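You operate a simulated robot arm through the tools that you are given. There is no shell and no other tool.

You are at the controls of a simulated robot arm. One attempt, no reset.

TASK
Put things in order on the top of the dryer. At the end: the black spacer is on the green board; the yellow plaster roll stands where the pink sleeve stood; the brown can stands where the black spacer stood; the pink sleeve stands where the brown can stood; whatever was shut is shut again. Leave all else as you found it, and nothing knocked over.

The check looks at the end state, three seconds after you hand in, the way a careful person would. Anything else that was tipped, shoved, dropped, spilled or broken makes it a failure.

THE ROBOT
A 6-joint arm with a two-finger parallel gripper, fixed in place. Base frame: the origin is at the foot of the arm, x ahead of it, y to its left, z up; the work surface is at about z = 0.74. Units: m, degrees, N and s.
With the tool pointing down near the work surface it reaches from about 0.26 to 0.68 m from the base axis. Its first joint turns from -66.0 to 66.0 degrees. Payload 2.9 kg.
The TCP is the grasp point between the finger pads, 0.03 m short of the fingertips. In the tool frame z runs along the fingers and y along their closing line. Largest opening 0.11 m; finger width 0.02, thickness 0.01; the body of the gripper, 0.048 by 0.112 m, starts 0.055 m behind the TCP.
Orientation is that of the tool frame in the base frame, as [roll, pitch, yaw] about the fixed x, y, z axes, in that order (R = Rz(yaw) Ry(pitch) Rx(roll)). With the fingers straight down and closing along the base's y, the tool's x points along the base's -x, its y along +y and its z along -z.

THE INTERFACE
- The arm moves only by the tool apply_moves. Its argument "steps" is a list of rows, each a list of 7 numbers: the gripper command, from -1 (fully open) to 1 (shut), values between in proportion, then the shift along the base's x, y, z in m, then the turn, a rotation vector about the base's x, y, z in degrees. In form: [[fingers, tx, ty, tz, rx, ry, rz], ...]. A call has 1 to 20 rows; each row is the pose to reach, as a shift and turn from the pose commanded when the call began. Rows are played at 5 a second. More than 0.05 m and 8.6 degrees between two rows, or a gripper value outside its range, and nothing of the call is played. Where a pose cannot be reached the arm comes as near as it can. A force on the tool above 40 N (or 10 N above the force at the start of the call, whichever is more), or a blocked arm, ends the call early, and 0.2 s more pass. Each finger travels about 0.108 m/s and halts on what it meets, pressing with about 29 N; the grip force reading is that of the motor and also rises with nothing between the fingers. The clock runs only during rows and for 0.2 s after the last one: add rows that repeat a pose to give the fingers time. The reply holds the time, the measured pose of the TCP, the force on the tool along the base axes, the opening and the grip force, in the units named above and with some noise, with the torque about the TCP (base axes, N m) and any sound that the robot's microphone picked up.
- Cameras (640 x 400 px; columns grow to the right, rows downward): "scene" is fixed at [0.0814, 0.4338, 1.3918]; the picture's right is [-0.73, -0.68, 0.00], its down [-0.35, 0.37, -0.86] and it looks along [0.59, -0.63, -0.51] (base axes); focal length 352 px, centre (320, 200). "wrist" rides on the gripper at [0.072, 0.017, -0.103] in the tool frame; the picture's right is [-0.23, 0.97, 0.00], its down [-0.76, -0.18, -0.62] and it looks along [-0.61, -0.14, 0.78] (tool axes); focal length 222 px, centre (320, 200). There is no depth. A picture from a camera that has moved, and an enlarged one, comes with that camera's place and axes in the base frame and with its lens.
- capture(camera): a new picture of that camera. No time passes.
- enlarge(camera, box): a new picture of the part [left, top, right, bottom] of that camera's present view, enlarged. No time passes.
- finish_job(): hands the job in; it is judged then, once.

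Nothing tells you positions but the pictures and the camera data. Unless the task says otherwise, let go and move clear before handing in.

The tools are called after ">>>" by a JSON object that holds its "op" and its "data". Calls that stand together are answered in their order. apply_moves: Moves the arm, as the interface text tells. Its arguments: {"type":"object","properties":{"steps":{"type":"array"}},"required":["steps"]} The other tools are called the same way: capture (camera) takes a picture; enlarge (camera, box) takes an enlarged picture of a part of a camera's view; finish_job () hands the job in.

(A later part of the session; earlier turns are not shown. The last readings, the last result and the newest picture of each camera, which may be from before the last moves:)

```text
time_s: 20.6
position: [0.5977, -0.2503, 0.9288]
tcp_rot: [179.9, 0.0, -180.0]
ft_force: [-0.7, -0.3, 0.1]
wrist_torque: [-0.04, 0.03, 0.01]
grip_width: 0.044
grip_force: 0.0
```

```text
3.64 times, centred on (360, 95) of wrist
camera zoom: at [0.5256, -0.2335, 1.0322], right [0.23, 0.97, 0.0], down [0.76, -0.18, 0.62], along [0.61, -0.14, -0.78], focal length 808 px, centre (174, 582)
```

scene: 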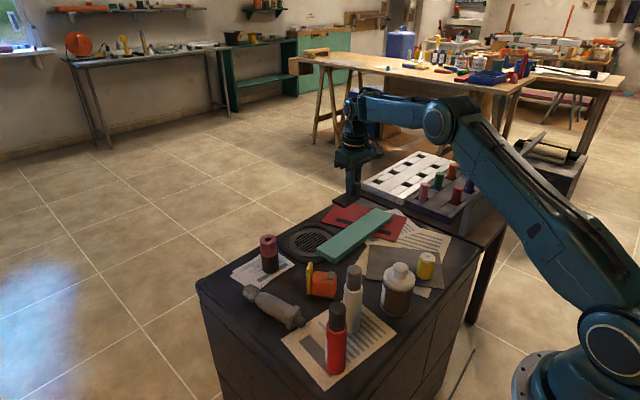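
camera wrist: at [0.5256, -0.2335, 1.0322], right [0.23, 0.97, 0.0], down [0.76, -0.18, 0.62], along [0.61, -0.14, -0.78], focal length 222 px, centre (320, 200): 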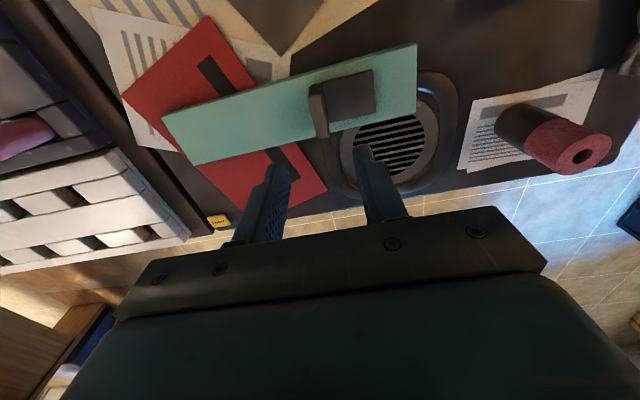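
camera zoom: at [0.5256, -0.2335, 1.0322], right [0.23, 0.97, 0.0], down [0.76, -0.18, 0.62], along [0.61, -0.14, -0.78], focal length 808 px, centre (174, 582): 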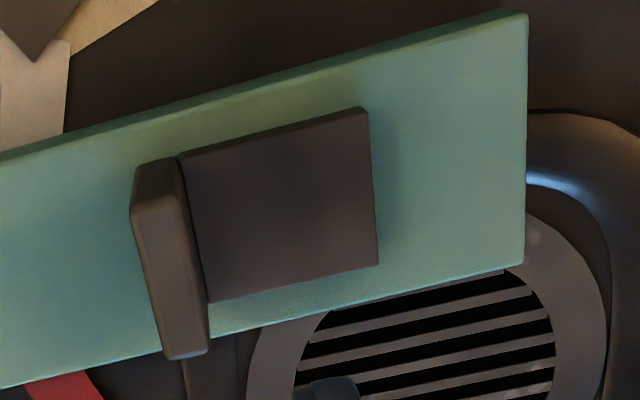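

The lower cylinder is black, not brown, so the jar with the white lid must be the brown can. Next I'll go above the can for a precise view before gripping it.

>>> {"op": "apply_moves", "data": {"steps": [[0, 0, 0, 0.05, 0, 0, 0], [-0.5, -0.04, 0.02, 0.08, 0, 0, 0], [-1, -0.08, 0.042, 0.08, 0, 0, 0], [-1, -0.12, 0.064, 0.08, 0, 0, 0], [-1, -0.16, 0.086, 0.08, 0, 0, 0], [-1, -0.2, 0.108, 0.08, 0, 0, 0], [-1, -0.24, 0.13, 0.08, 0, 0, 0], [-1, -0.278, 0.15, 0.08, 0, 0, 0], [-1, -0.278, 0.15, 0.08, 0, 0, 0]]}}

>>> {"op": "capture", "data": {"camera": "wrist"}}

>>> {"op": "capture", "data": {"camera": "scene"}}

```text
refused: row 2 steps farther than a row can; nothing moved
```

```text
taken
camera wrist: at [0.5256, -0.2335, 1.0322], right [0.23, 0.97, 0.0], down [0.76, -0.18, 0.62], along [0.61, -0.14, -0.78], focal length 222 px, centre (320, 200)
```

wrist: 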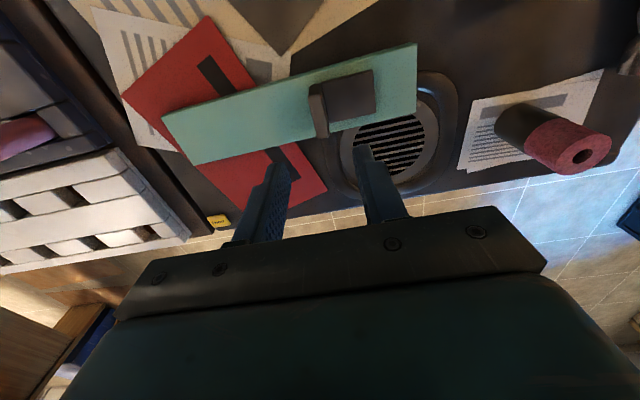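

```text
taken
```

scene: 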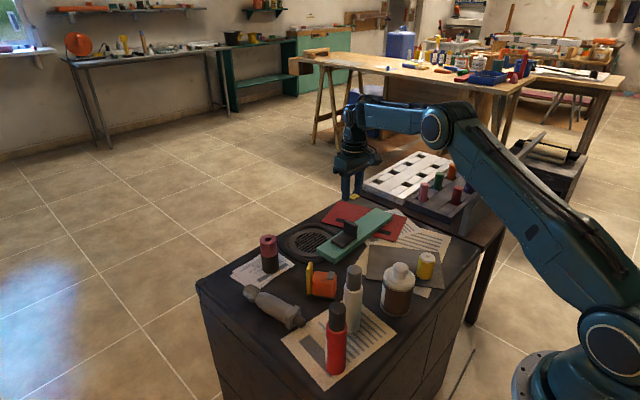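

That call was refused because one row was too long, and nothing moved. I'll repeat it with smaller steps.

>>> {"op": "apply_moves", "data": {"steps": [[0, 0, 0, 0.04, 0, 0, 0], [-0.4, 0, 0, 0.08, 0, 0, 0], [-1, -0.04, 0.022, 0.08, 0, 0, 0], [-1, -0.08, 0.044, 0.08, 0, 0, 0], [-1, -0.12, 0.066, 0.08, 0, 0, 0], [-1, -0.16, 0.088, 0.08, 0, 0, 0], [-1, -0.2, 0.11, 0.08, 0, 0, 0], [-1, -0.24, 0.131, 0.08, 0, 0, 0], [-1, -0.278, 0.15, 0.08, 0, 0, 0], [-1, -0.278, 0.15, 0.08, 0, 0, 0]]}}

>>> {"op": "capture", "data": {"camera": "wrist"}}

>>> {"op": "capture", "data": {"camera": "scene"}}

```text
time_s: 22.8
position: [0.3175, -0.099, 1.0066]
tcp_rot: [180.0, 0.0, -180.0]
ft_force: [-0.8, -1.0, 0.2]
wrist_torque: [-0.01, -0.01, -0.03]
grip_width: 0.1098
grip_force: 0.0
```

```text
taken
camera wrist: at [0.2451, -0.0821, 1.1107], right [0.23, 0.97, 0.0], down [0.76, -0.18, 0.62], along [0.61, -0.14, -0.78], focal length 222 px, centre (320, 200)
```

wrist: 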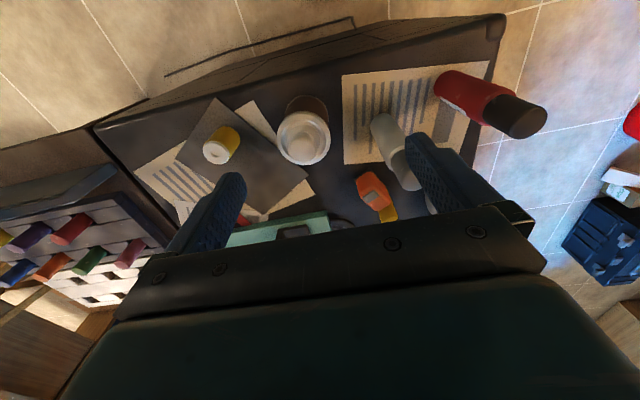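

```text
taken
```

scene: 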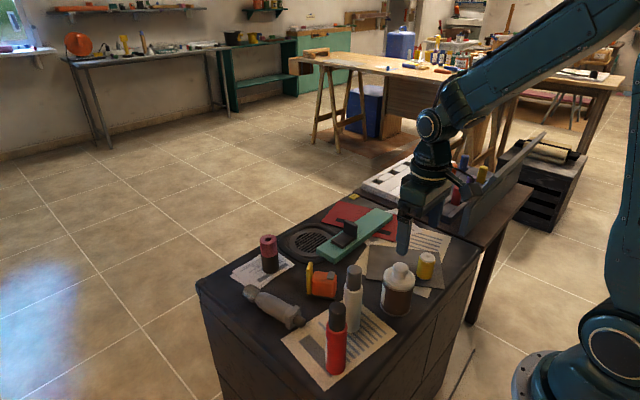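

>>> {"op": "enlarge", "data": {"camera": "wrist", "box": [240, 80, 370, 180]}}

>>> {"op": "enlarge", "data": {"camera": "wrist", "box": [190, 90, 290, 180]}}

>>> {"op": "enlarge", "data": {"camera": "scene", "box": [365, 250, 445, 325]}}

```text
4.00 times, centred on (305, 130) of wrist
camera zoom: at [0.2451, -0.0821, 1.1107], right [0.23, 0.97, 0.0], down [0.76, -0.18, 0.62], along [0.61, -0.14, -0.78], focal length 888 px, centre (380, 480)
```

zoom: 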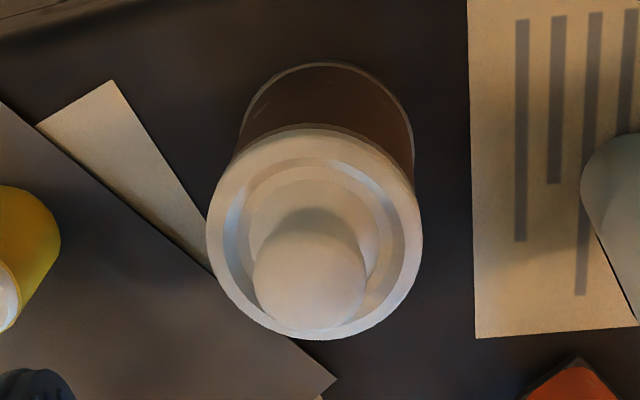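

```text
4.44 times, centred on (240, 135) of wrist
camera zoom: at [0.2451, -0.0821, 1.1107], right [0.23, 0.97, 0.0], down [0.76, -0.18, 0.62], along [0.61, -0.14, -0.78], focal length 987 px, centre (676, 489)
```

zoom: 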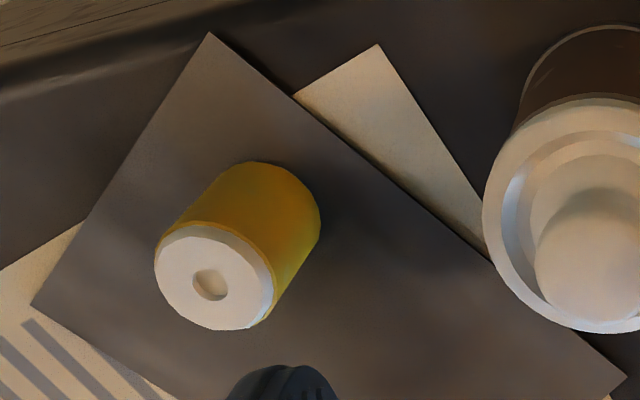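

```text
5.33 times, centred on (405, 288) of scene
camera zoom: at [0.0813, 0.4339, 1.3918], right [-0.73, -0.68, 0.0], down [-0.35, 0.37, -0.86], along [0.59, -0.63, -0.51], focal length 1876 px, centre (-133, -267)
```

zoom: 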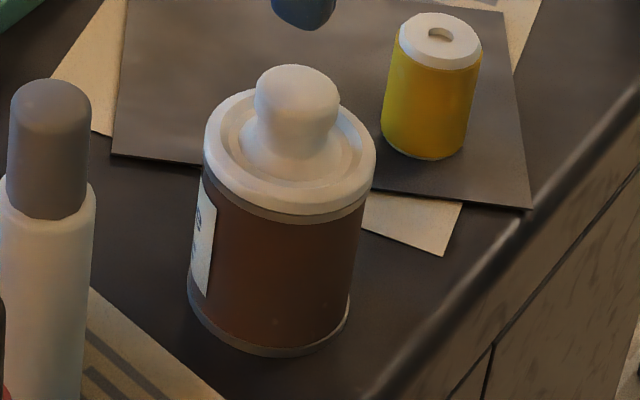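

The can's axis is at about (0.359, -0.130), with a radius of about 0.036. The lid rim is at z ≈ 0.815–0.828 and the knob top at about 0.87. A straight-down grip would catch the lid, so I'll tilt the gripper about 40° and hold the body below the lid. First I'll test that tilt high up.

>>> {"op": "apply_moves", "data": {"steps": [[-1, 0.01, -0.009, 0, 0, 0, -7], [-1, 0.02, -0.018, 0, 0, 0, -14], [-1, 0.0315, -0.0275, 0, 0, 0, -20], [-1, 0.0315, -0.0275, 0, 0, 0, -20]]}}

>>> {"op": "apply_moves", "data": {"steps": [[-1, 0, 0, 0, -2.74, -7.52, 0], [-1, 0, 0, 0, -5.47, -15.04, 0], [-1, 0, 0, 0, -8.21, -22.55, 0], [-1, 0, 0, 0, -10.94, -30.07, 0], [-1, 0, 0, 0, -13.68, -37.59, 0], [-1, 0, 0, 0, -13.68, -37.59, 0]]}}

>>> {"op": "capture", "data": {"camera": "wrist"}}

>>> {"op": "capture", "data": {"camera": "scene"}}

```text
time_s: 23.8
position: [0.3502, -0.1252, 1.0102]
tcp_rot: [180.0, 0.0, 159.9]
ft_force: [-0.6, 0.4, 0.5]
wrist_torque: [0.03, 0.01, 0.01]
grip_width: 0.1103
grip_force: 0.1
```

```text
time_s: 25.2
position: [0.3503, -0.1261, 1.011]
tcp_rot: [-180.0, 40.2, 160.0]
ft_force: [0.5, -0.8, 0.1]
wrist_torque: [0.02, 0.01, 0.03]
grip_width: 0.11
grip_force: 0.0
```

```text
taken
camera wrist: at [0.2413, -0.07, 1.0422], right [0.5, 0.86, 0.15], down [0.11, -0.23, 0.97], along [0.86, -0.46, -0.21], focal length 222 px, centre (320, 200)
```

wrist: 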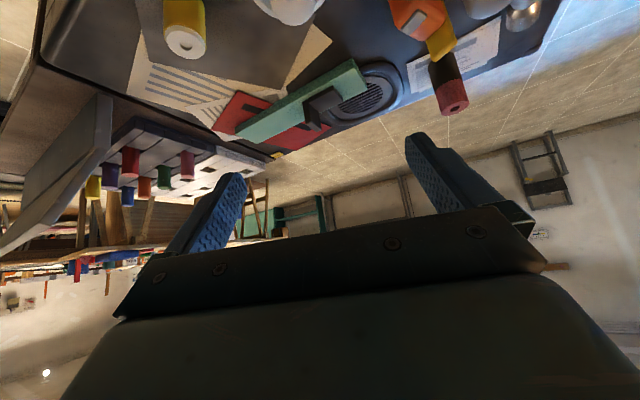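

```text
taken
```

scene: 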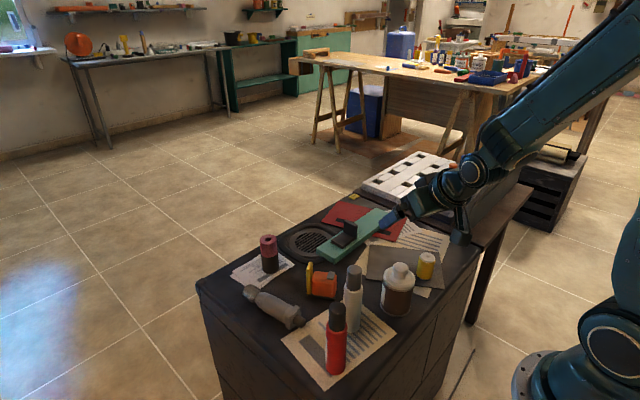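

The tilt is reachable here. I'll lower to about z = 0.90 and check alignment with the can.

>>> {"op": "apply_moves", "data": {"steps": [[-1, 0, 0, -0.04, 0, 0, 0], [-1, 0, 0, -0.08, 0, 0, 0], [-1, 0, 0, -0.105, 0, 0, 0], [-1, 0, 0, -0.105, 0, 0, 0]]}}

>>> {"op": "capture", "data": {"camera": "wrist"}}

>>> {"op": "enlarge", "data": {"camera": "scene", "box": [330, 190, 490, 330]}}

```text
time_s: 26.2
position: [0.3615, -0.1322, 0.905]
tcp_rot: [-180.0, 40.0, 160.0]
ft_force: [0.2, 0.5, 0.2]
wrist_torque: [-0.01, 0.0, -0.02]
grip_width: 0.11
grip_force: 0.0
out of reach, approached as far as the arm can: row 1, 2, 3, 4
```

```text
taken
camera wrist: at [0.2532, -0.0753, 0.9373], right [0.5, 0.86, 0.15], down [0.11, -0.23, 0.97], along [0.86, -0.46, -0.21], focal length 222 px, centre (320, 200)
```

wrist: 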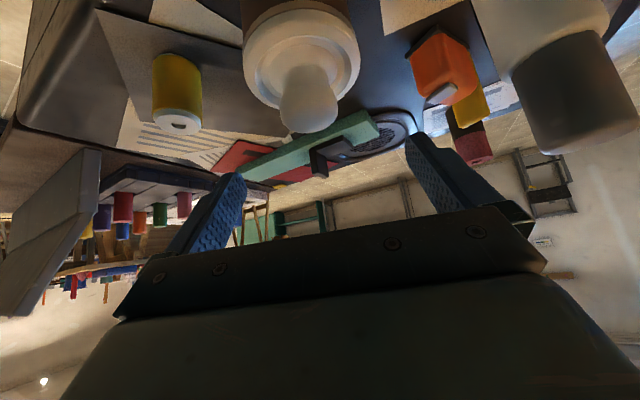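

```text
2.86 times, centred on (410, 260) of scene
camera zoom: at [0.0814, 0.4338, 1.3918], right [-0.73, -0.68, 0.0], down [-0.35, 0.37, -0.86], along [0.59, -0.63, -0.51], focal length 1005 px, centre (63, 29)
```

zoom: 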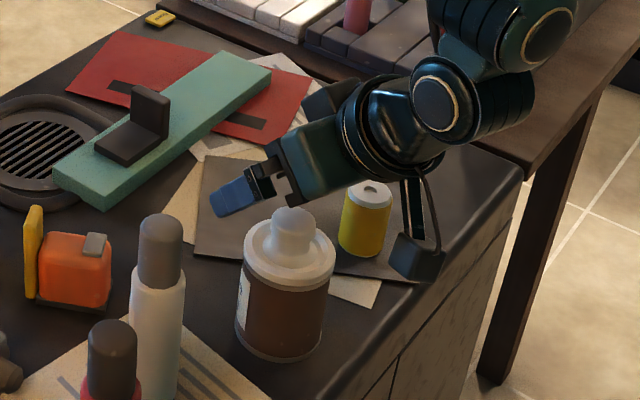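

At this heading the arm runs out of inner reach, and it stopped near (0.361, -0.132). Turning the approach heading to about +30° puts the wrist farther from the base, so I'll rise, turn and try again.

>>> {"op": "apply_moves", "data": {"steps": [[-1, 0, 0, 0.04, 0, 0, 0], [-1, 0, 0, 0.08, 0, 0, 0], [-1, 0, 0, 0.08, 0, 0, 7.2], [-1, 0, 0, 0.08, 0, 0, 14.4], [-1, 0, 0, 0.08, 0, 0, 21.6], [-1, 0, 0, 0.08, 0, 0, 28.8], [-1, 0, 0, 0.08, 0, 0, 36], [-1, 0, 0, 0.08, 0, 0, 43.2], [-1, 0, 0, 0.08, 0, 0, 50], [-1, 0, 0, 0.08, 0, 0, 50]]}}

>>> {"op": "capture", "data": {"camera": "wrist"}}

>>> {"op": "capture", "data": {"camera": "scene"}}

```text
time_s: 28.4
position: [0.3629, -0.1316, 0.9851]
tcp_rot: [180.0, 39.9, -149.9]
ft_force: [-0.3, 0.3, 0.4]
wrist_torque: [-0.01, -0.03, -0.01]
grip_width: 0.1103
grip_force: 0.0
```

```text
taken
camera wrist: at [0.2484, -0.1798, 1.0171], right [-0.34, 0.93, 0.15], down [0.25, -0.06, 0.97], along [0.91, 0.36, -0.21], focal length 222 px, centre (320, 200)
```

wrist: 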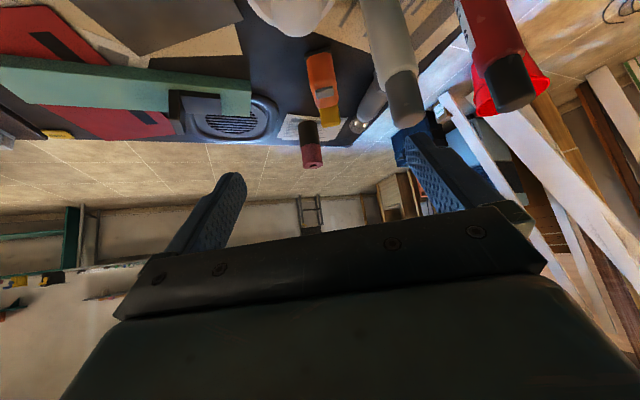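

```text
taken
```

scene: 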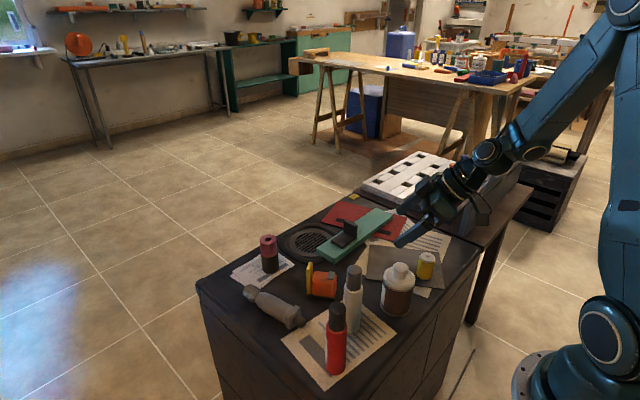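

The heading is now +30°. I'll align behind the can's axis and lower to about z = 0.89, checking reach.

>>> {"op": "apply_moves", "data": {"steps": [[-1, -0.0128, -0.0036, 0, 0, 0, 0], [-1, -0.0128, -0.0036, -0.04, 0, 0, 0], [-1, -0.0128, -0.0036, -0.08, 0, 0, 0], [-1, -0.0128, -0.0036, -0.095, 0, 0, 0], [-1, -0.0128, -0.0036, -0.095, 0, 0, 0]]}}

>>> {"op": "capture", "data": {"camera": "wrist"}}

>>> {"op": "enlarge", "data": {"camera": "scene", "box": [330, 190, 490, 330]}}

```text
time_s: 29.6
position: [0.3485, -0.1365, 0.8893]
tcp_rot: [180.0, 40.0, -150.0]
ft_force: [-0.2, 0.5, 0.0]
wrist_torque: [-0.01, -0.01, 0.0]
grip_width: 0.1101
grip_force: 0.0
```

```text
taken
camera wrist: at [0.2344, -0.1841, 0.9215], right [-0.34, 0.93, 0.15], down [0.25, -0.06, 0.97], along [0.91, 0.36, -0.21], focal length 222 px, centre (320, 200)
```

wrist: 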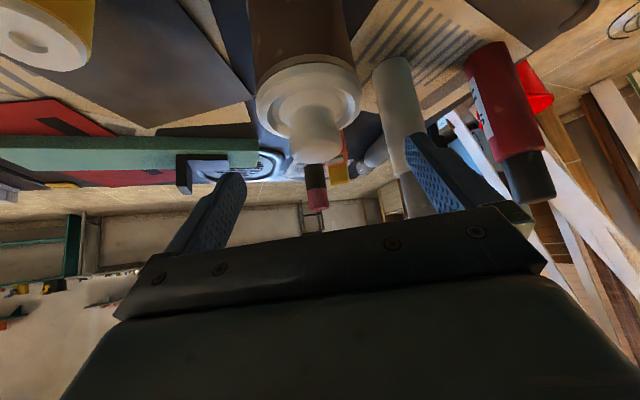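

```text
2.86 times, centred on (410, 260) of scene
camera zoom: at [0.0814, 0.4338, 1.3918], right [-0.73, -0.68, 0.0], down [-0.35, 0.37, -0.86], along [0.59, -0.63, -0.51], focal length 1005 px, centre (63, 29)
```

zoom: 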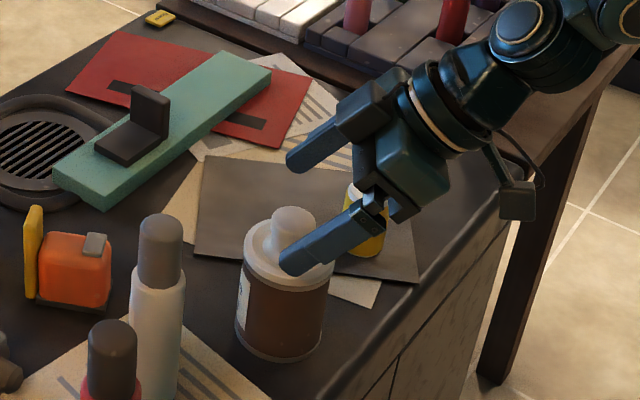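

The can's knob is centred between the fingers, and the pose is reachable. I'll lower around the can body to z ≈ 0.79.

>>> {"op": "apply_moves", "data": {"steps": [[-1, 0, 0, -0.03, 0, 0, 0], [-1, 0, 0, -0.06, 0, 0, 0], [-1, 0, 0, -0.085, 0, 0, 0], [-1, 0, 0, -0.099, 0, 0, 0], [-1, 0, 0, -0.099, 0, 0, 0]]}}

>>> {"op": "capture", "data": {"camera": "wrist"}}

>>> {"op": "enlarge", "data": {"camera": "scene", "box": [330, 220, 490, 340]}}

```text
time_s: 30.8
position: [0.3489, -0.1351, 0.7903]
tcp_rot: [180.0, 40.0, -150.0]
ft_force: [-0.2, -0.4, 0.9]
wrist_torque: [0.03, 0.02, -0.01]
grip_width: 0.11
grip_force: 0.0
```

```text
taken
camera wrist: at [0.2363, -0.183, 0.8223], right [-0.34, 0.93, 0.15], down [0.25, -0.06, 0.97], along [0.91, 0.36, -0.21], focal length 222 px, centre (320, 200)
```

wrist: 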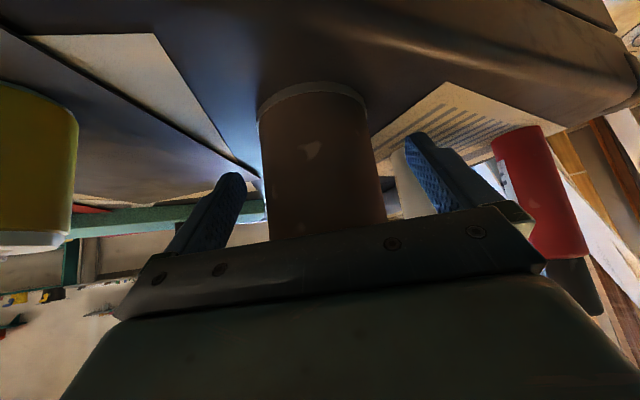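

```text
3.33 times, centred on (410, 280) of scene
camera zoom: at [0.0814, 0.4338, 1.3918], right [-0.73, -0.68, 0.0], down [-0.35, 0.37, -0.86], along [0.59, -0.63, -0.51], focal length 1172 px, centre (20, -67)
```

zoom: 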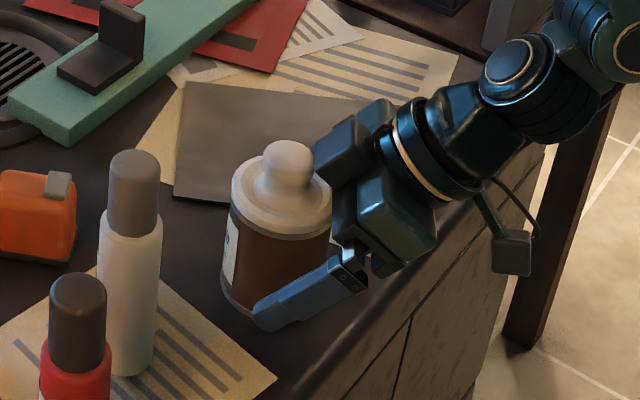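

The can body sits between the fingers, below the lid. I'll close on it gently.

>>> {"op": "apply_moves", "data": {"steps": [[-0.6, 0, 0, 0, 0, 0, 0], [-0.4, 0, 0, 0, 0, 0, 0], [-0.2, 0, 0, 0, 0, 0, 0], [0.2, 0, 0, 0, 0, 0, 0], [0.5, 0, 0, 0, 0, 0, 0], [0.5, 0, 0, 0, 0, 0, 0]]}}

>>> {"op": "capture", "data": {"camera": "wrist"}}

>>> {"op": "enlarge", "data": {"camera": "scene", "box": [330, 220, 490, 340]}}

```text
time_s: 32.2
position: [0.3506, -0.1363, 0.7904]
tcp_rot: [-180.0, 40.1, -150.0]
ft_force: [0.9, -2.0, 0.1]
wrist_torque: [0.07, -0.08, -0.05]
grip_width: 0.0693
grip_force: 28.6
```

```text
taken
camera wrist: at [0.2362, -0.183, 0.8226], right [-0.34, 0.93, 0.15], down [0.25, -0.06, 0.97], along [0.91, 0.36, -0.21], focal length 222 px, centre (320, 200)
```

wrist: 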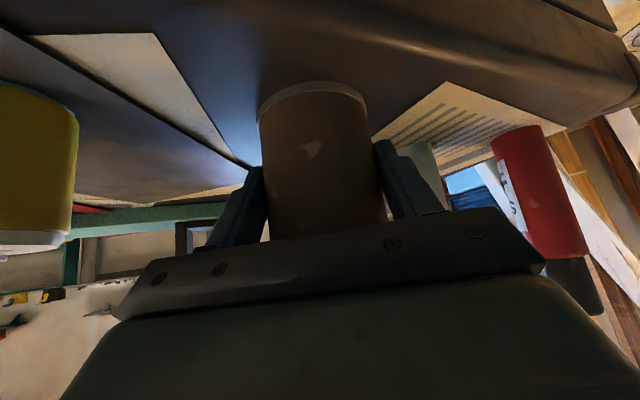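

```text
3.33 times, centred on (410, 280) of scene
camera zoom: at [0.0814, 0.4338, 1.3918], right [-0.73, -0.68, 0.0], down [-0.35, 0.37, -0.86], along [0.59, -0.63, -0.51], focal length 1172 px, centre (20, -67)
```

zoom: 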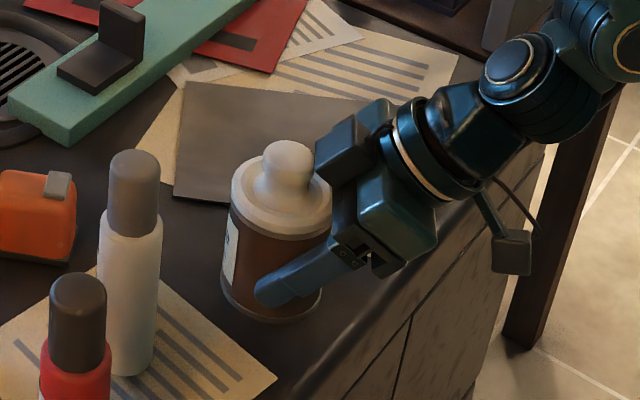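

The grip reads 0.069 m at 28.6 N on the can body. I'll lift slowly and check that the can and lid come up level.

>>> {"op": "apply_moves", "data": {"steps": [[0.5, 0, 0, 0.005, 0, 0, 0], [0.5, 0, 0, 0.012, 0, 0, 0], [0.5, 0, 0, 0.025, 0, 0, 0], [0.5, 0, 0, 0.025, 0, 0, 0]]}}

>>> {"op": "capture", "data": {"camera": "wrist"}}

>>> {"op": "enlarge", "data": {"camera": "scene", "box": [330, 220, 490, 340]}}

```text
time_s: 33.2
position: [0.351, -0.1343, 0.8176]
tcp_rot: [179.9, 40.0, -150.0]
ft_force: [0.0, -0.3, -6.5]
wrist_torque: [-0.04, 0.05, -0.02]
grip_width: 0.0693
grip_force: 29.2
```

```text
taken
camera wrist: at [0.2359, -0.1827, 0.8491], right [-0.34, 0.93, 0.15], down [0.25, -0.06, 0.97], along [0.91, 0.36, -0.21], focal length 222 px, centre (320, 200)
```

wrist: 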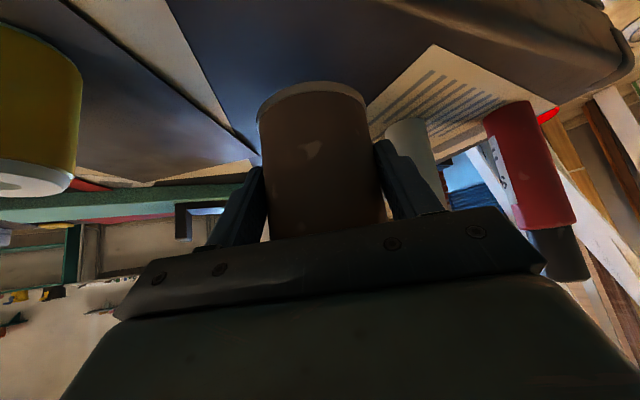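

```text
3.33 times, centred on (410, 280) of scene
camera zoom: at [0.0814, 0.4338, 1.3918], right [-0.73, -0.68, 0.0], down [-0.35, 0.37, -0.86], along [0.59, -0.63, -0.51], focal length 1172 px, centre (20, -67)
```

zoom: 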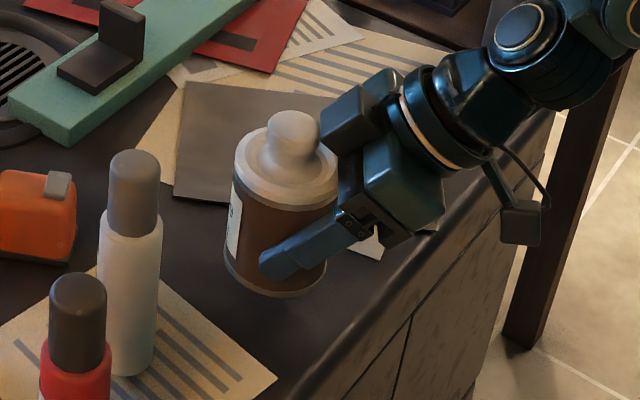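

The can is lifted level with its lid on, and weighs about 0.66 kg. I'll raise it well above the roll and carry it to the spacer's old spot at (0.360, -0.391), turning to heading 0° on the way.

>>> {"op": "apply_moves", "data": {"steps": [[0.5, 0, 0, 0.03, 0, 0, 0], [0.5, 0, 0, 0.065, 0, 0, 0], [0.5, 0, 0, 0.1, 0, 0, 0], [0.5, 0, 0, 0.11, 0, 0, 0], [0.5, 0, -0.02, 0.11, 0, 0, -3], [0.5, 0, -0.05, 0.11, 0, 0, -7], [0.5, 0, -0.08, 0.11, 0, 0, -11], [0.5, 0, -0.11, 0.11, 0, 0, -15], [0.5, 0, -0.14, 0.11, 0, 0, -19], [0.5, 0, -0.17, 0.11, 0, 0, -23], [0.5, 0, -0.2, 0.11, 0, 0, -27], [0.5, -0.001, -0.23, 0.11, 0, 0, -30], [0.5, -0.001, -0.25, 0.11, 0, 0, -30], [0.5, -0.001, -0.2563, 0.11, 0, 0, -30], [0.5, -0.001, -0.2563, 0.11, 0, 0, -30]]}}

>>> {"op": "capture", "data": {"camera": "wrist"}}

>>> {"op": "capture", "data": {"camera": "scene"}}

```text
time_s: 36.4
position: [0.3595, -0.3868, 0.9251]
tcp_rot: [-180.0, 39.9, 180.0]
ft_force: [0.3, -0.1, -6.4]
wrist_torque: [-0.03, 0.11, -0.01]
grip_width: 0.0695
grip_force: 29.3
out of reach, approached as far as the arm can: row 13, 14, 15
```

```text
taken
camera wrist: at [0.2382, -0.3705, 0.957], right [0.18, 0.97, 0.15], down [0.18, -0.18, 0.97], along [0.97, -0.14, -0.21], focal length 222 px, centre (320, 200)
```

wrist: 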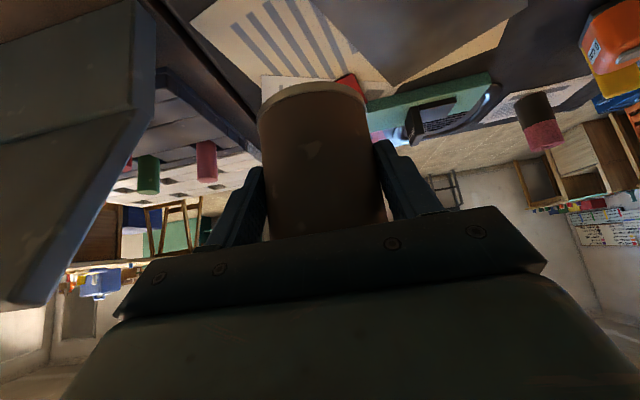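

```text
taken
```

scene: 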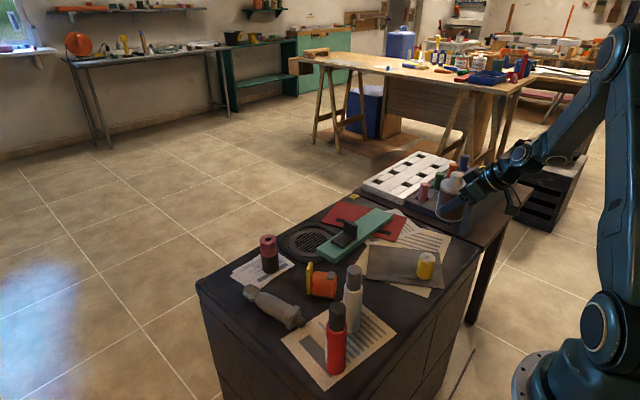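

The first joint hit its limit at heading 0°, so I'll turn to heading -30°, which brings the wrist back within range, and line up again.

>>> {"op": "apply_moves", "data": {"steps": [[0.5, 0, 0, 0, 0, 0, -7.5], [0.5, -0.002, 0, 0, 0, 0, -15], [0.5, -0.005, 0, 0, 0, 0, -22.5], [0.5, -0.0085, 0.001, 0, 0, 0, -30], [0.5, -0.0085, 0.001, 0, 0, 0, -30], [0.5, -0.0085, 0.001, 0, 0, 0, -30]]}}

>>> {"op": "capture", "data": {"camera": "wrist"}}

>>> {"op": "enlarge", "data": {"camera": "scene", "box": [390, 140, 550, 290]}}

```text
time_s: 37.8
position: [0.351, -0.3856, 0.9251]
tcp_rot: [-179.9, 39.9, 149.9]
ft_force: [0.2, -0.5, -5.4]
wrist_torque: [0.04, 0.07, 0.01]
grip_width: 0.0694
grip_force: 28.7
```

```text
taken
camera wrist: at [0.2538, -0.3116, 0.9582], right [0.64, 0.76, 0.15], down [0.07, -0.25, 0.97], along [0.77, -0.61, -0.21], focal length 222 px, centre (320, 200)
```

wrist: 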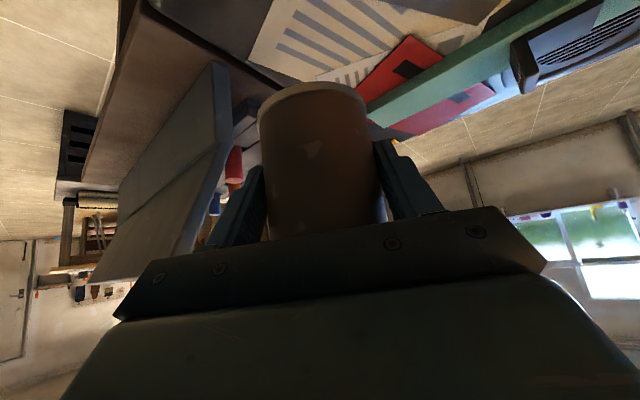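

```text
2.67 times, centred on (470, 215) of scene
camera zoom: at [0.0814, 0.4338, 1.3918], right [-0.73, -0.68, 0.0], down [-0.35, 0.37, -0.86], along [0.59, -0.63, -0.51], focal length 938 px, centre (-80, 160)
```

zoom: 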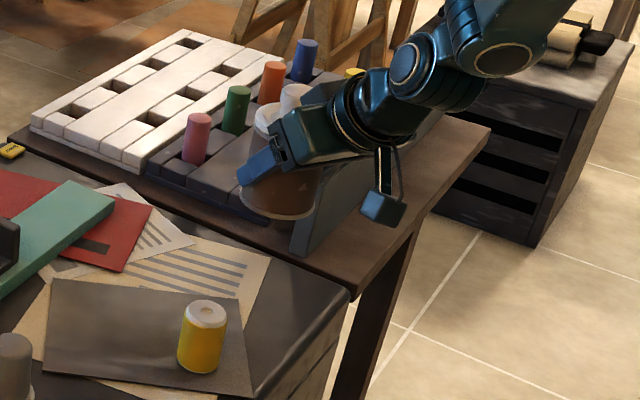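

The pose is good and the can hangs above the old spacer spot. I'll lower to just above the surface.

>>> {"op": "apply_moves", "data": {"steps": [[0.5, 0, 0, -0.035, 0, 0, 0], [0.5, 0, 0, -0.07, 0, 0, 0], [0.5, 0, 0, -0.1, 0, 0, 0], [0.5, 0, 0, -0.12, 0, 0, 0], [0.5, 0, 0, -0.128, 0, 0, 0], [0.5, 0, 0, -0.128, 0, 0, 0]]}}

>>> {"op": "capture", "data": {"camera": "wrist"}}

>>> {"op": "enlarge", "data": {"camera": "scene", "box": [390, 180, 510, 290]}}

```text
time_s: 39.2
position: [0.3515, -0.3873, 0.7984]
tcp_rot: [180.0, 40.0, 150.0]
ft_force: [0.9, -0.1, -6.4]
wrist_torque: [0.05, 0.04, 0.01]
grip_width: 0.0692
grip_force: 29.3
```

```text
taken
camera wrist: at [0.2539, -0.3112, 0.8302], right [0.64, 0.76, 0.15], down [0.07, -0.25, 0.97], along [0.77, -0.61, -0.21], focal length 222 px, centre (320, 200)
```

wrist: 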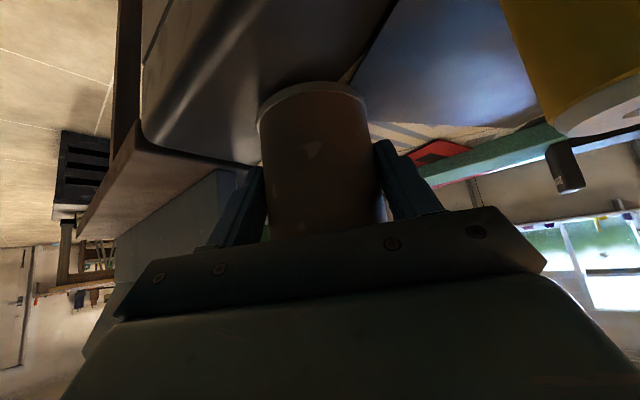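

```text
3.64 times, centred on (450, 235) of scene
camera zoom: at [0.0814, 0.4338, 1.3918], right [-0.73, -0.68, 0.0], down [-0.35, 0.37, -0.86], along [0.59, -0.63, -0.51], focal length 1279 px, centre (-153, 73)
```

zoom: 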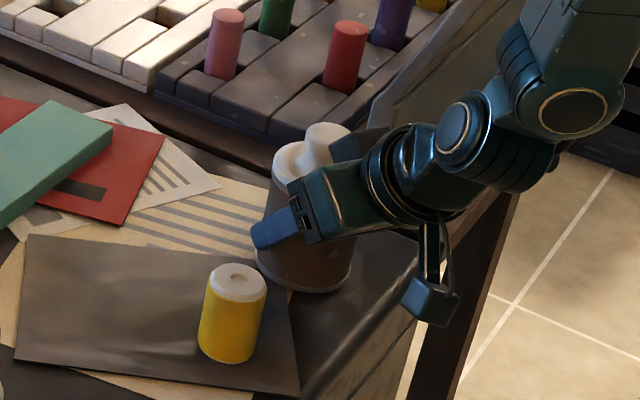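

The can is over (0.359, -0.390), about 8 mm up. I'll ease it down until its weight is taken.

>>> {"op": "apply_moves", "data": {"steps": [[0.5, 0, 0, -0.003, 0, 0, 0], [0.5, 0, 0, -0.005, 0, 0, 0], [0.5, 0, 0, -0.0065, 0, 0, 0], [0.5, 0, 0, -0.0065, 0, 0, 0]]}}

```text
time_s: 40.2
position: [0.3517, -0.3861, 0.7918]
tcp_rot: [-179.9, 40.0, 150.1]
ft_force: [-0.5, 0.7, -5.8]
wrist_torque: [0.04, 0.07, 0.0]
grip_width: 0.0694
grip_force: 29.1
```

The arm is still carrying the can's weight. I'll continue in 1 mm steps.

>>> {"op": "apply_moves", "data": {"steps": [[0.5, 0, 0, -0.001, 0, 0, 0], [0.5, 0, 0, -0.002, 0, 0, 0], [0.5, 0, 0, -0.002, 0, 0, 0]]}}

>>> {"op": "enlarge", "data": {"camera": "scene", "box": [410, 200, 490, 275]}}

```text
time_s: 41.0
position: [0.3509, -0.3859, 0.7912]
tcp_rot: [-180.0, 40.1, 150.0]
ft_force: [-3.5, 3.2, 8.3]
wrist_torque: [0.27, 0.51, -0.07]
grip_width: 0.0692
grip_force: 28.7
```

```text
5.33 times, centred on (450, 238) of scene
camera zoom: at [0.0812, 0.434, 1.3918], right [-0.73, -0.68, 0.0], down [-0.35, 0.37, -0.86], along [0.59, -0.63, -0.51], focal length 1876 px, centre (-373, 0)
```

zoom: 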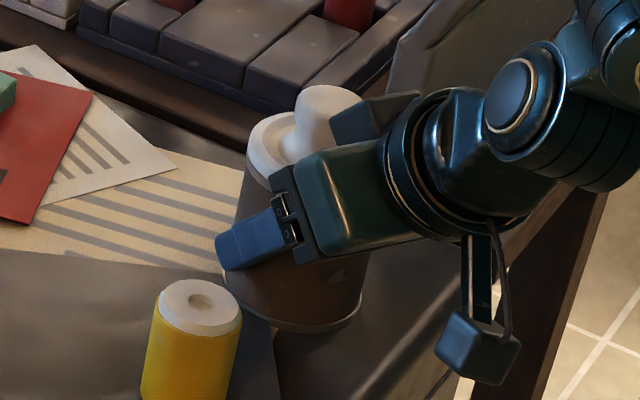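

The can is standing, with contact force showing. I'll ease off slightly, open the fingers in stages and confirm it stands free before rising.

>>> {"op": "apply_moves", "data": {"steps": [[0.2, 0, 0, 0.0005, 0, 0, 0], [-0.2, 0, 0, 0.0008, 0, 0, 0], [-0.4, 0, 0, 0.0008, 0, 0, 0], [-0.7, 0, 0, 0.0008, 0, 0, 0], [-1, 0, 0, 0.0008, 0, 0, 0], [-1, 0, 0, 0.0008, 0, 0, 0]]}}

>>> {"op": "capture", "data": {"camera": "wrist"}}

>>> {"op": "enlarge", "data": {"camera": "scene", "box": [410, 200, 490, 275]}}

```text
time_s: 42.4
position: [0.3514, -0.385, 0.7897]
tcp_rot: [-180.0, 40.0, 149.9]
ft_force: [1.3, -0.1, 0.2]
wrist_torque: [0.01, 0.02, 0.0]
grip_width: 0.1097
grip_force: 0.0
```

```text
taken
camera wrist: at [0.2538, -0.3116, 0.8226], right [0.64, 0.76, 0.15], down [0.07, -0.25, 0.97], along [0.77, -0.61, -0.21], focal length 222 px, centre (320, 200)
```

wrist: 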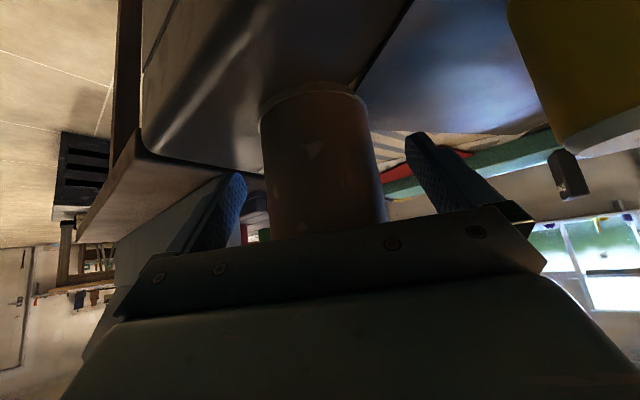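

```text
5.33 times, centred on (450, 238) of scene
camera zoom: at [0.0814, 0.4338, 1.3918], right [-0.73, -0.68, 0.0], down [-0.35, 0.37, -0.86], along [0.59, -0.63, -0.51], focal length 1876 px, centre (-373, 0)
```

zoom: 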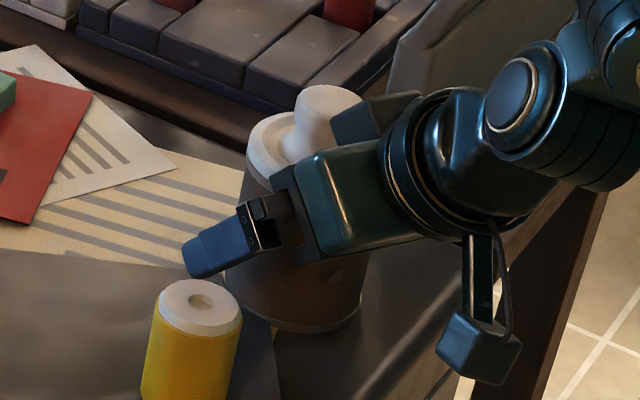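

The can stands free and steady. I'll back out along the tool axis, away from the can, then rise and straighten the tool.

>>> {"op": "apply_moves", "data": {"steps": [[-1, -0.0111, 0.0064, 0.0153, 0, 0, 0], [-1, -0.0223, 0.0129, 0.0306, 0, 0, 0], [-1, -0.0334, 0.0193, 0.046, 0, 0, 0], [-1, -0.0446, 0.0257, 0.0613, 0, 0, 0], [-1, -0.0446, 0.0257, 0.1, 0, 0, 0], [-1, -0.0446, 0.0257, 0.14, 0, 0, 0], [-1, -0.0446, 0.0257, 0.18, 0, 0, 0], [-1, -0.0446, 0.0257, 0.21, 0, 0, 0], [-1, -0.0446, 0.0257, 0.21, 0, 0, 0]]}}

>>> {"op": "capture", "data": {"camera": "scene"}}

>>> {"op": "enlarge", "data": {"camera": "scene", "box": [340, 190, 500, 300]}}

```text
time_s: 44.4
position: [0.3075, -0.3598, 1.0017]
tcp_rot: [180.0, 40.0, 150.0]
ft_force: [0.6, 0.2, 0.1]
wrist_torque: [-0.01, 0.02, -0.01]
grip_width: 0.1098
grip_force: 0.1
```

```text
taken
```

scene: 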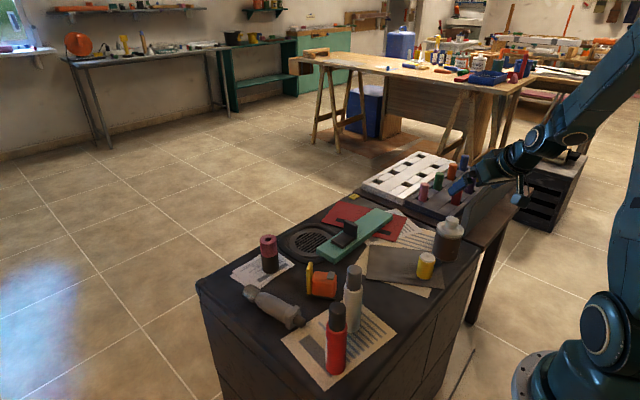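

```text
3.64 times, centred on (420, 245) of scene
camera zoom: at [0.0813, 0.4339, 1.3918], right [-0.73, -0.68, 0.0], down [-0.35, 0.37, -0.86], along [0.59, -0.63, -0.51], focal length 1279 px, centre (-44, 36)
```

zoom: 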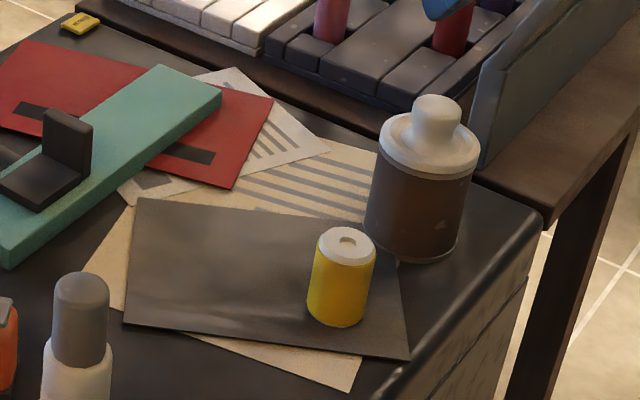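

The can now stands at about (0.359, -0.392), within about 1 mm of the spacer's old centre. Next is the pink sleeve, which sits on top of the black cylinder near (0.679, -0.010) at the edge of reach. I'll move high toward it, keeping the tool tilted outward.

>>> {"op": "apply_moves", "data": {"steps": [[-1, 0.0266, 0.0318, 0, 0, 0, 0], [-1, 0.0532, 0.0636, 0, 0, 0, 0], [-1, 0.0798, 0.0954, 0, 0, 0, 0], [-1, 0.1064, 0.1272, 0, 0, 0, 5], [-1, 0.133, 0.159, 0, 0, 0, 10], [-1, 0.1596, 0.1908, 0, 0, 0, 15], [-1, 0.1862, 0.2226, 0, 0, 0, 20], [-1, 0.2128, 0.2544, 0, 0, 0, 25], [-1, 0.2394, 0.2862, 0, 0, 0, 30], [-0.7, 0.266, 0.318, 0, 0, 0, 30], [-0.5, 0.2925, 0.35, 0, 0, 0, 30], [-0.45, 0.2925, 0.35, 0, 0, 0, 30]]}}

>>> {"op": "apply_moves", "data": {"steps": [[-0.45, 0, 0, 0, 0, 5, 0], [-0.45, 0, 0, 0, 0, 10, 0], [-0.45, 0, 0, 0, 0, 10, 0]]}}

>>> {"op": "capture", "data": {"camera": "wrist"}}

>>> {"op": "capture", "data": {"camera": "scene"}}

```text
time_s: 47.0
position: [0.5982, -0.0091, 1.0]
tcp_rot: [180.0, 40.0, -179.9]
ft_force: [-0.9, 0.4, 0.5]
wrist_torque: [0.02, -0.03, 0.01]
grip_width: 0.0797
grip_force: 0.1
```

```text
time_s: 47.8
position: [0.5994, -0.0103, 0.9994]
tcp_rot: [180.0, 29.8, -179.9]
ft_force: [0.1, 0.6, -0.2]
wrist_torque: [-0.01, 0.0, 0.0]
grip_width: 0.0798
grip_force: 0.1
```

```text
taken
camera wrist: at [0.4844, 0.0062, 1.0525], right [0.2, 0.97, 0.11], down [0.35, -0.18, 0.92], along [0.92, -0.14, -0.37], focal length 222 px, centre (320, 200)
```

wrist: 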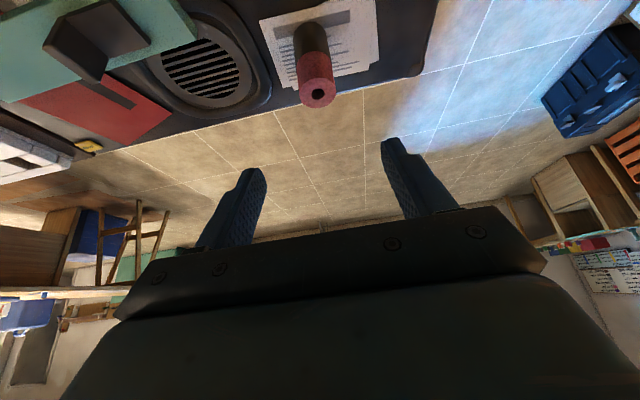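

```text
taken
```

scene: 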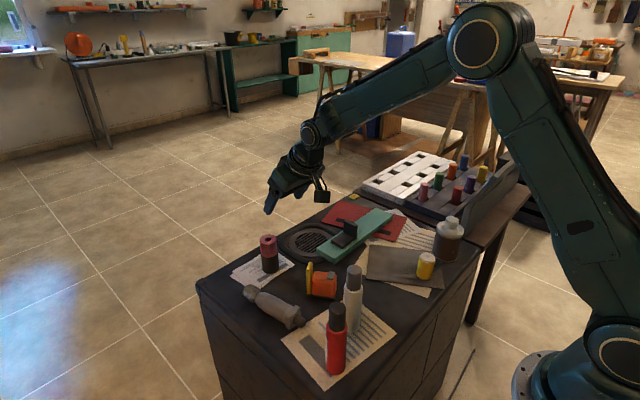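

>>> {"op": "enlarge", "data": {"camera": "wrist", "box": [260, 10, 380, 120]}}

>>> {"op": "enlarge", "data": {"camera": "scene", "box": [235, 220, 305, 280]}}

```text
3.64 times, centred on (320, 65) of wrist
camera zoom: at [0.4844, 0.0062, 1.0525], right [0.2, 0.97, 0.11], down [0.35, -0.18, 0.92], along [0.92, -0.14, -0.37], focal length 808 px, centre (320, 691)
```

zoom: 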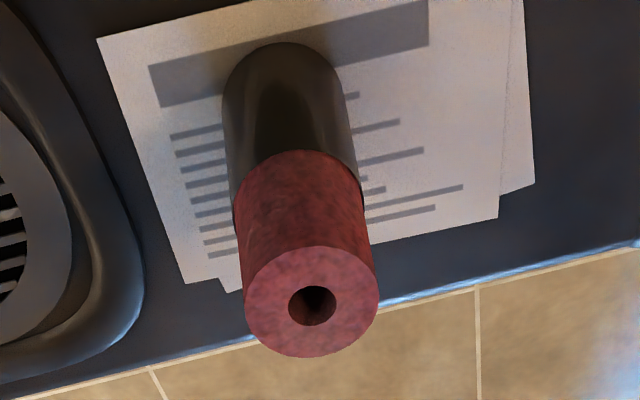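

```text
6.67 times, centred on (270, 250) of scene
camera zoom: at [0.0814, 0.4338, 1.3918], right [-0.73, -0.68, 0.0], down [-0.35, 0.37, -0.86], along [0.59, -0.63, -0.51], focal length 2345 px, centre (653, -133)
```

zoom: 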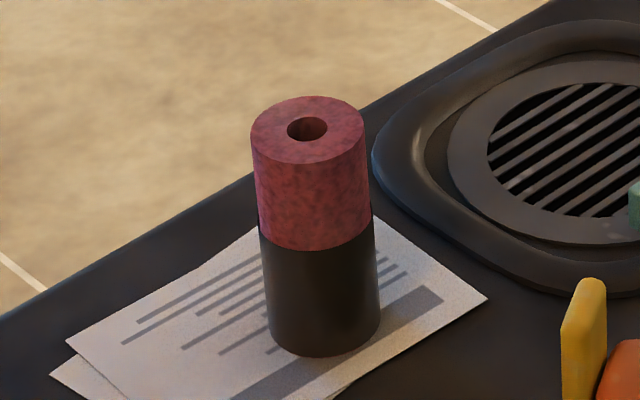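

The sleeve's axis is at (0.679, -0.010), with its top at z ≈ 0.84. The black piece below is slightly wider, so I'll keep the fingertips above z ≈ 0.80. I'll move over it and lower partway.

>>> {"op": "apply_moves", "data": {"steps": [[-0.45, 0.035, 0, -0.02, 0, 0, 0], [-0.45, 0.07, 0, -0.04, 0, 0, 0], [-0.45, 0.0705, 0, -0.08, 0, 0, 0], [-0.45, 0.0705, 0, -0.11, 0, 0, 0], [-0.45, 0.0705, 0, -0.11, 0, 0, 0]]}}

>>> {"op": "capture", "data": {"camera": "wrist"}}

>>> {"op": "enlarge", "data": {"camera": "scene", "box": [225, 180, 345, 290]}}

```text
time_s: 49.0
position: [0.6688, -0.0122, 0.8893]
tcp_rot: [180.0, 29.9, -180.0]
ft_force: [0.2, 0.4, 0.7]
wrist_torque: [0.01, 0.02, 0.01]
grip_width: 0.0799
grip_force: 0.0
```

```text
taken
camera wrist: at [0.5536, 0.0034, 0.9429], right [0.2, 0.97, 0.11], down [0.35, -0.18, 0.92], along [0.92, -0.14, -0.37], focal length 222 px, centre (320, 200)
```

wrist: 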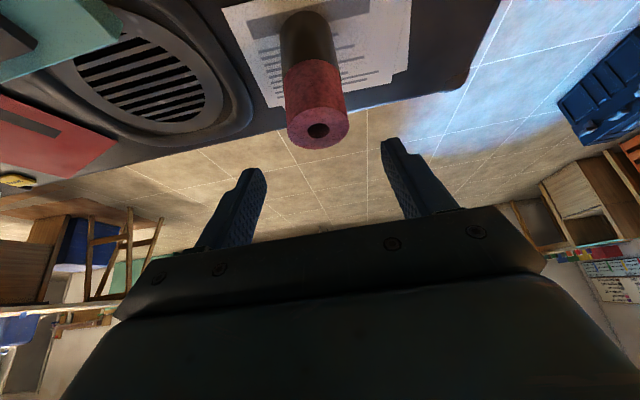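

```text
3.64 times, centred on (285, 235) of scene
camera zoom: at [0.0814, 0.4338, 1.3918], right [-0.73, -0.68, 0.0], down [-0.35, 0.37, -0.86], along [0.59, -0.63, -0.51], focal length 1279 px, centre (447, 73)
```

zoom: 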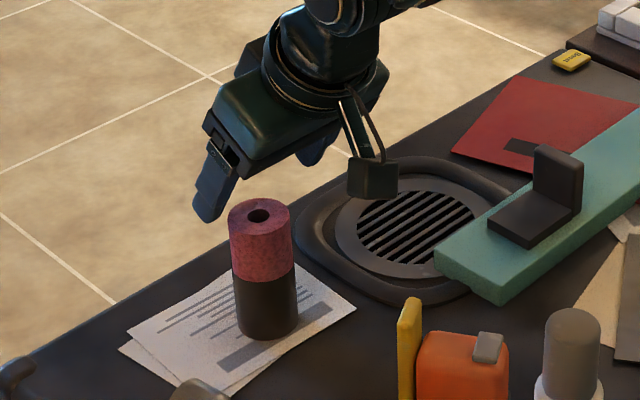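

The sleeve is centred at y ≈ -0.011, in line with the gripper. I'll lower to the gripping height.

>>> {"op": "apply_moves", "data": {"steps": [[-0.45, 0, 0, -0.025, 0, 0, 0], [-0.45, 0, 0, -0.045, 0, 0, 0], [-0.45, 0, 0, -0.055, 0, 0, 0], [-0.45, 0, 0, -0.055, 0, 0, 0]]}}

>>> {"op": "capture", "data": {"camera": "wrist"}}

>>> {"op": "enlarge", "data": {"camera": "scene", "box": [225, 190, 345, 290]}}

```text
time_s: 50.0
position: [0.6694, -0.0125, 0.8337]
tcp_rot: [-180.0, 29.9, -180.0]
ft_force: [0.8, -0.2, -0.5]
wrist_torque: [0.01, -0.03, -0.02]
grip_width: 0.0799
grip_force: 0.1
```

```text
taken
camera wrist: at [0.5554, 0.0042, 0.8868], right [0.2, 0.97, 0.11], down [0.35, -0.18, 0.92], along [0.92, -0.14, -0.37], focal length 222 px, centre (320, 200)
```

wrist: 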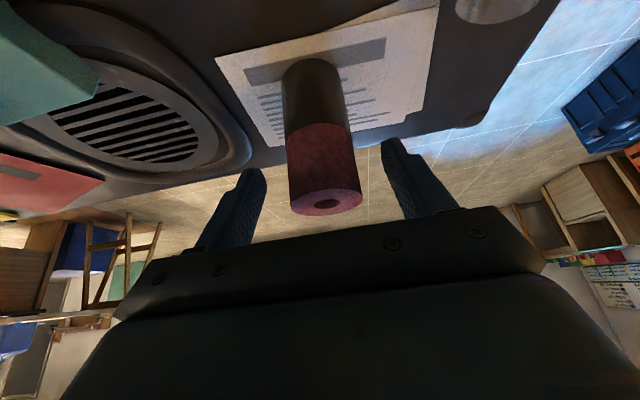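

```text
4.00 times, centred on (285, 240) of scene
camera zoom: at [0.0814, 0.4338, 1.3918], right [-0.73, -0.68, 0.0], down [-0.35, 0.37, -0.86], along [0.59, -0.63, -0.51], focal length 1407 px, centre (460, 40)
```

zoom: 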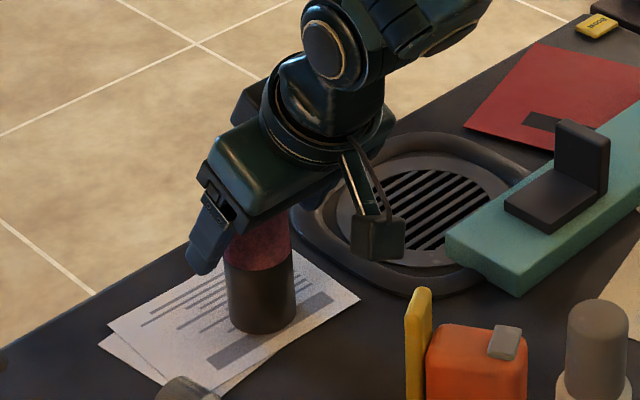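

The fingers are spaced evenly around the sleeve, above the black piece. I'll close slowly.

>>> {"op": "apply_moves", "data": {"steps": [[-0.2, 0, 0, 0, 0, 0, 0], [0.0, 0, 0, 0, 0, 0, 0], [0.1, 0, 0, 0, 0, 0, 0], [0.16, 0, 0, 0, 0, 0, 0], [0.2, 0, 0, 0, 0, 0, 0], [0.25, 0, 0, 0, 0, 0, 0], [0.4, 0, 0, 0, 0, 0, 0], [0.6, 0, 0, 0, 0, 0, 0], [0.6, 0, 0, 0, 0, 0, 0]]}}

>>> {"op": "capture", "data": {"camera": "wrist"}}

>>> {"op": "enlarge", "data": {"camera": "scene", "box": [225, 190, 345, 290]}}

```text
time_s: 52.0
position: [0.6697, -0.0114, 0.833]
tcp_rot: [-180.0, 30.0, -179.9]
ft_force: [0.0, -0.6, 0.3]
wrist_torque: [0.01, 0.03, -0.01]
grip_width: 0.042
grip_force: 28.9
```

```text
taken
camera wrist: at [0.5553, 0.0041, 0.8868], right [0.2, 0.97, 0.11], down [0.35, -0.18, 0.92], along [0.92, -0.14, -0.37], focal length 222 px, centre (320, 200)
```

wrist: 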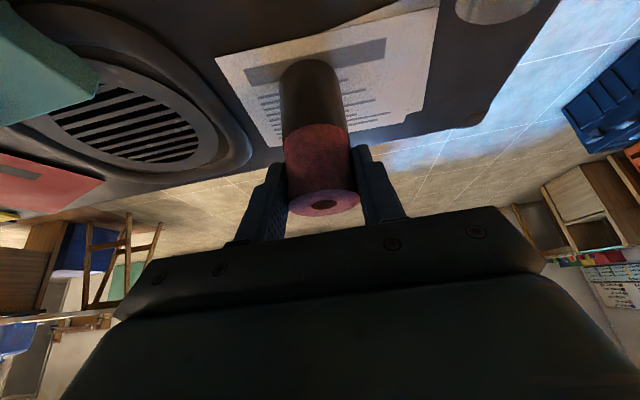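

```text
4.00 times, centred on (285, 240) of scene
camera zoom: at [0.0814, 0.4338, 1.3918], right [-0.73, -0.68, 0.0], down [-0.35, 0.37, -0.86], along [0.59, -0.63, -0.51], focal length 1407 px, centre (460, 40)
```

zoom: 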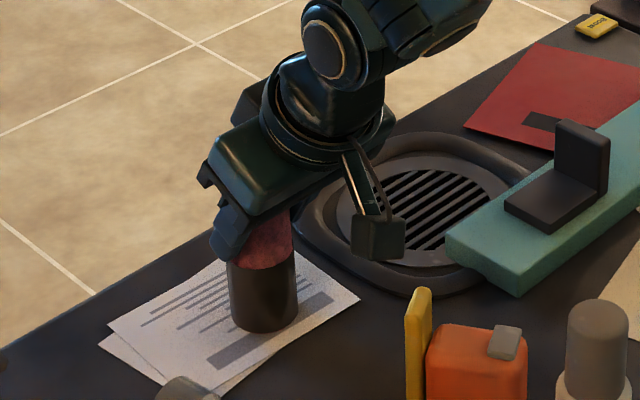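

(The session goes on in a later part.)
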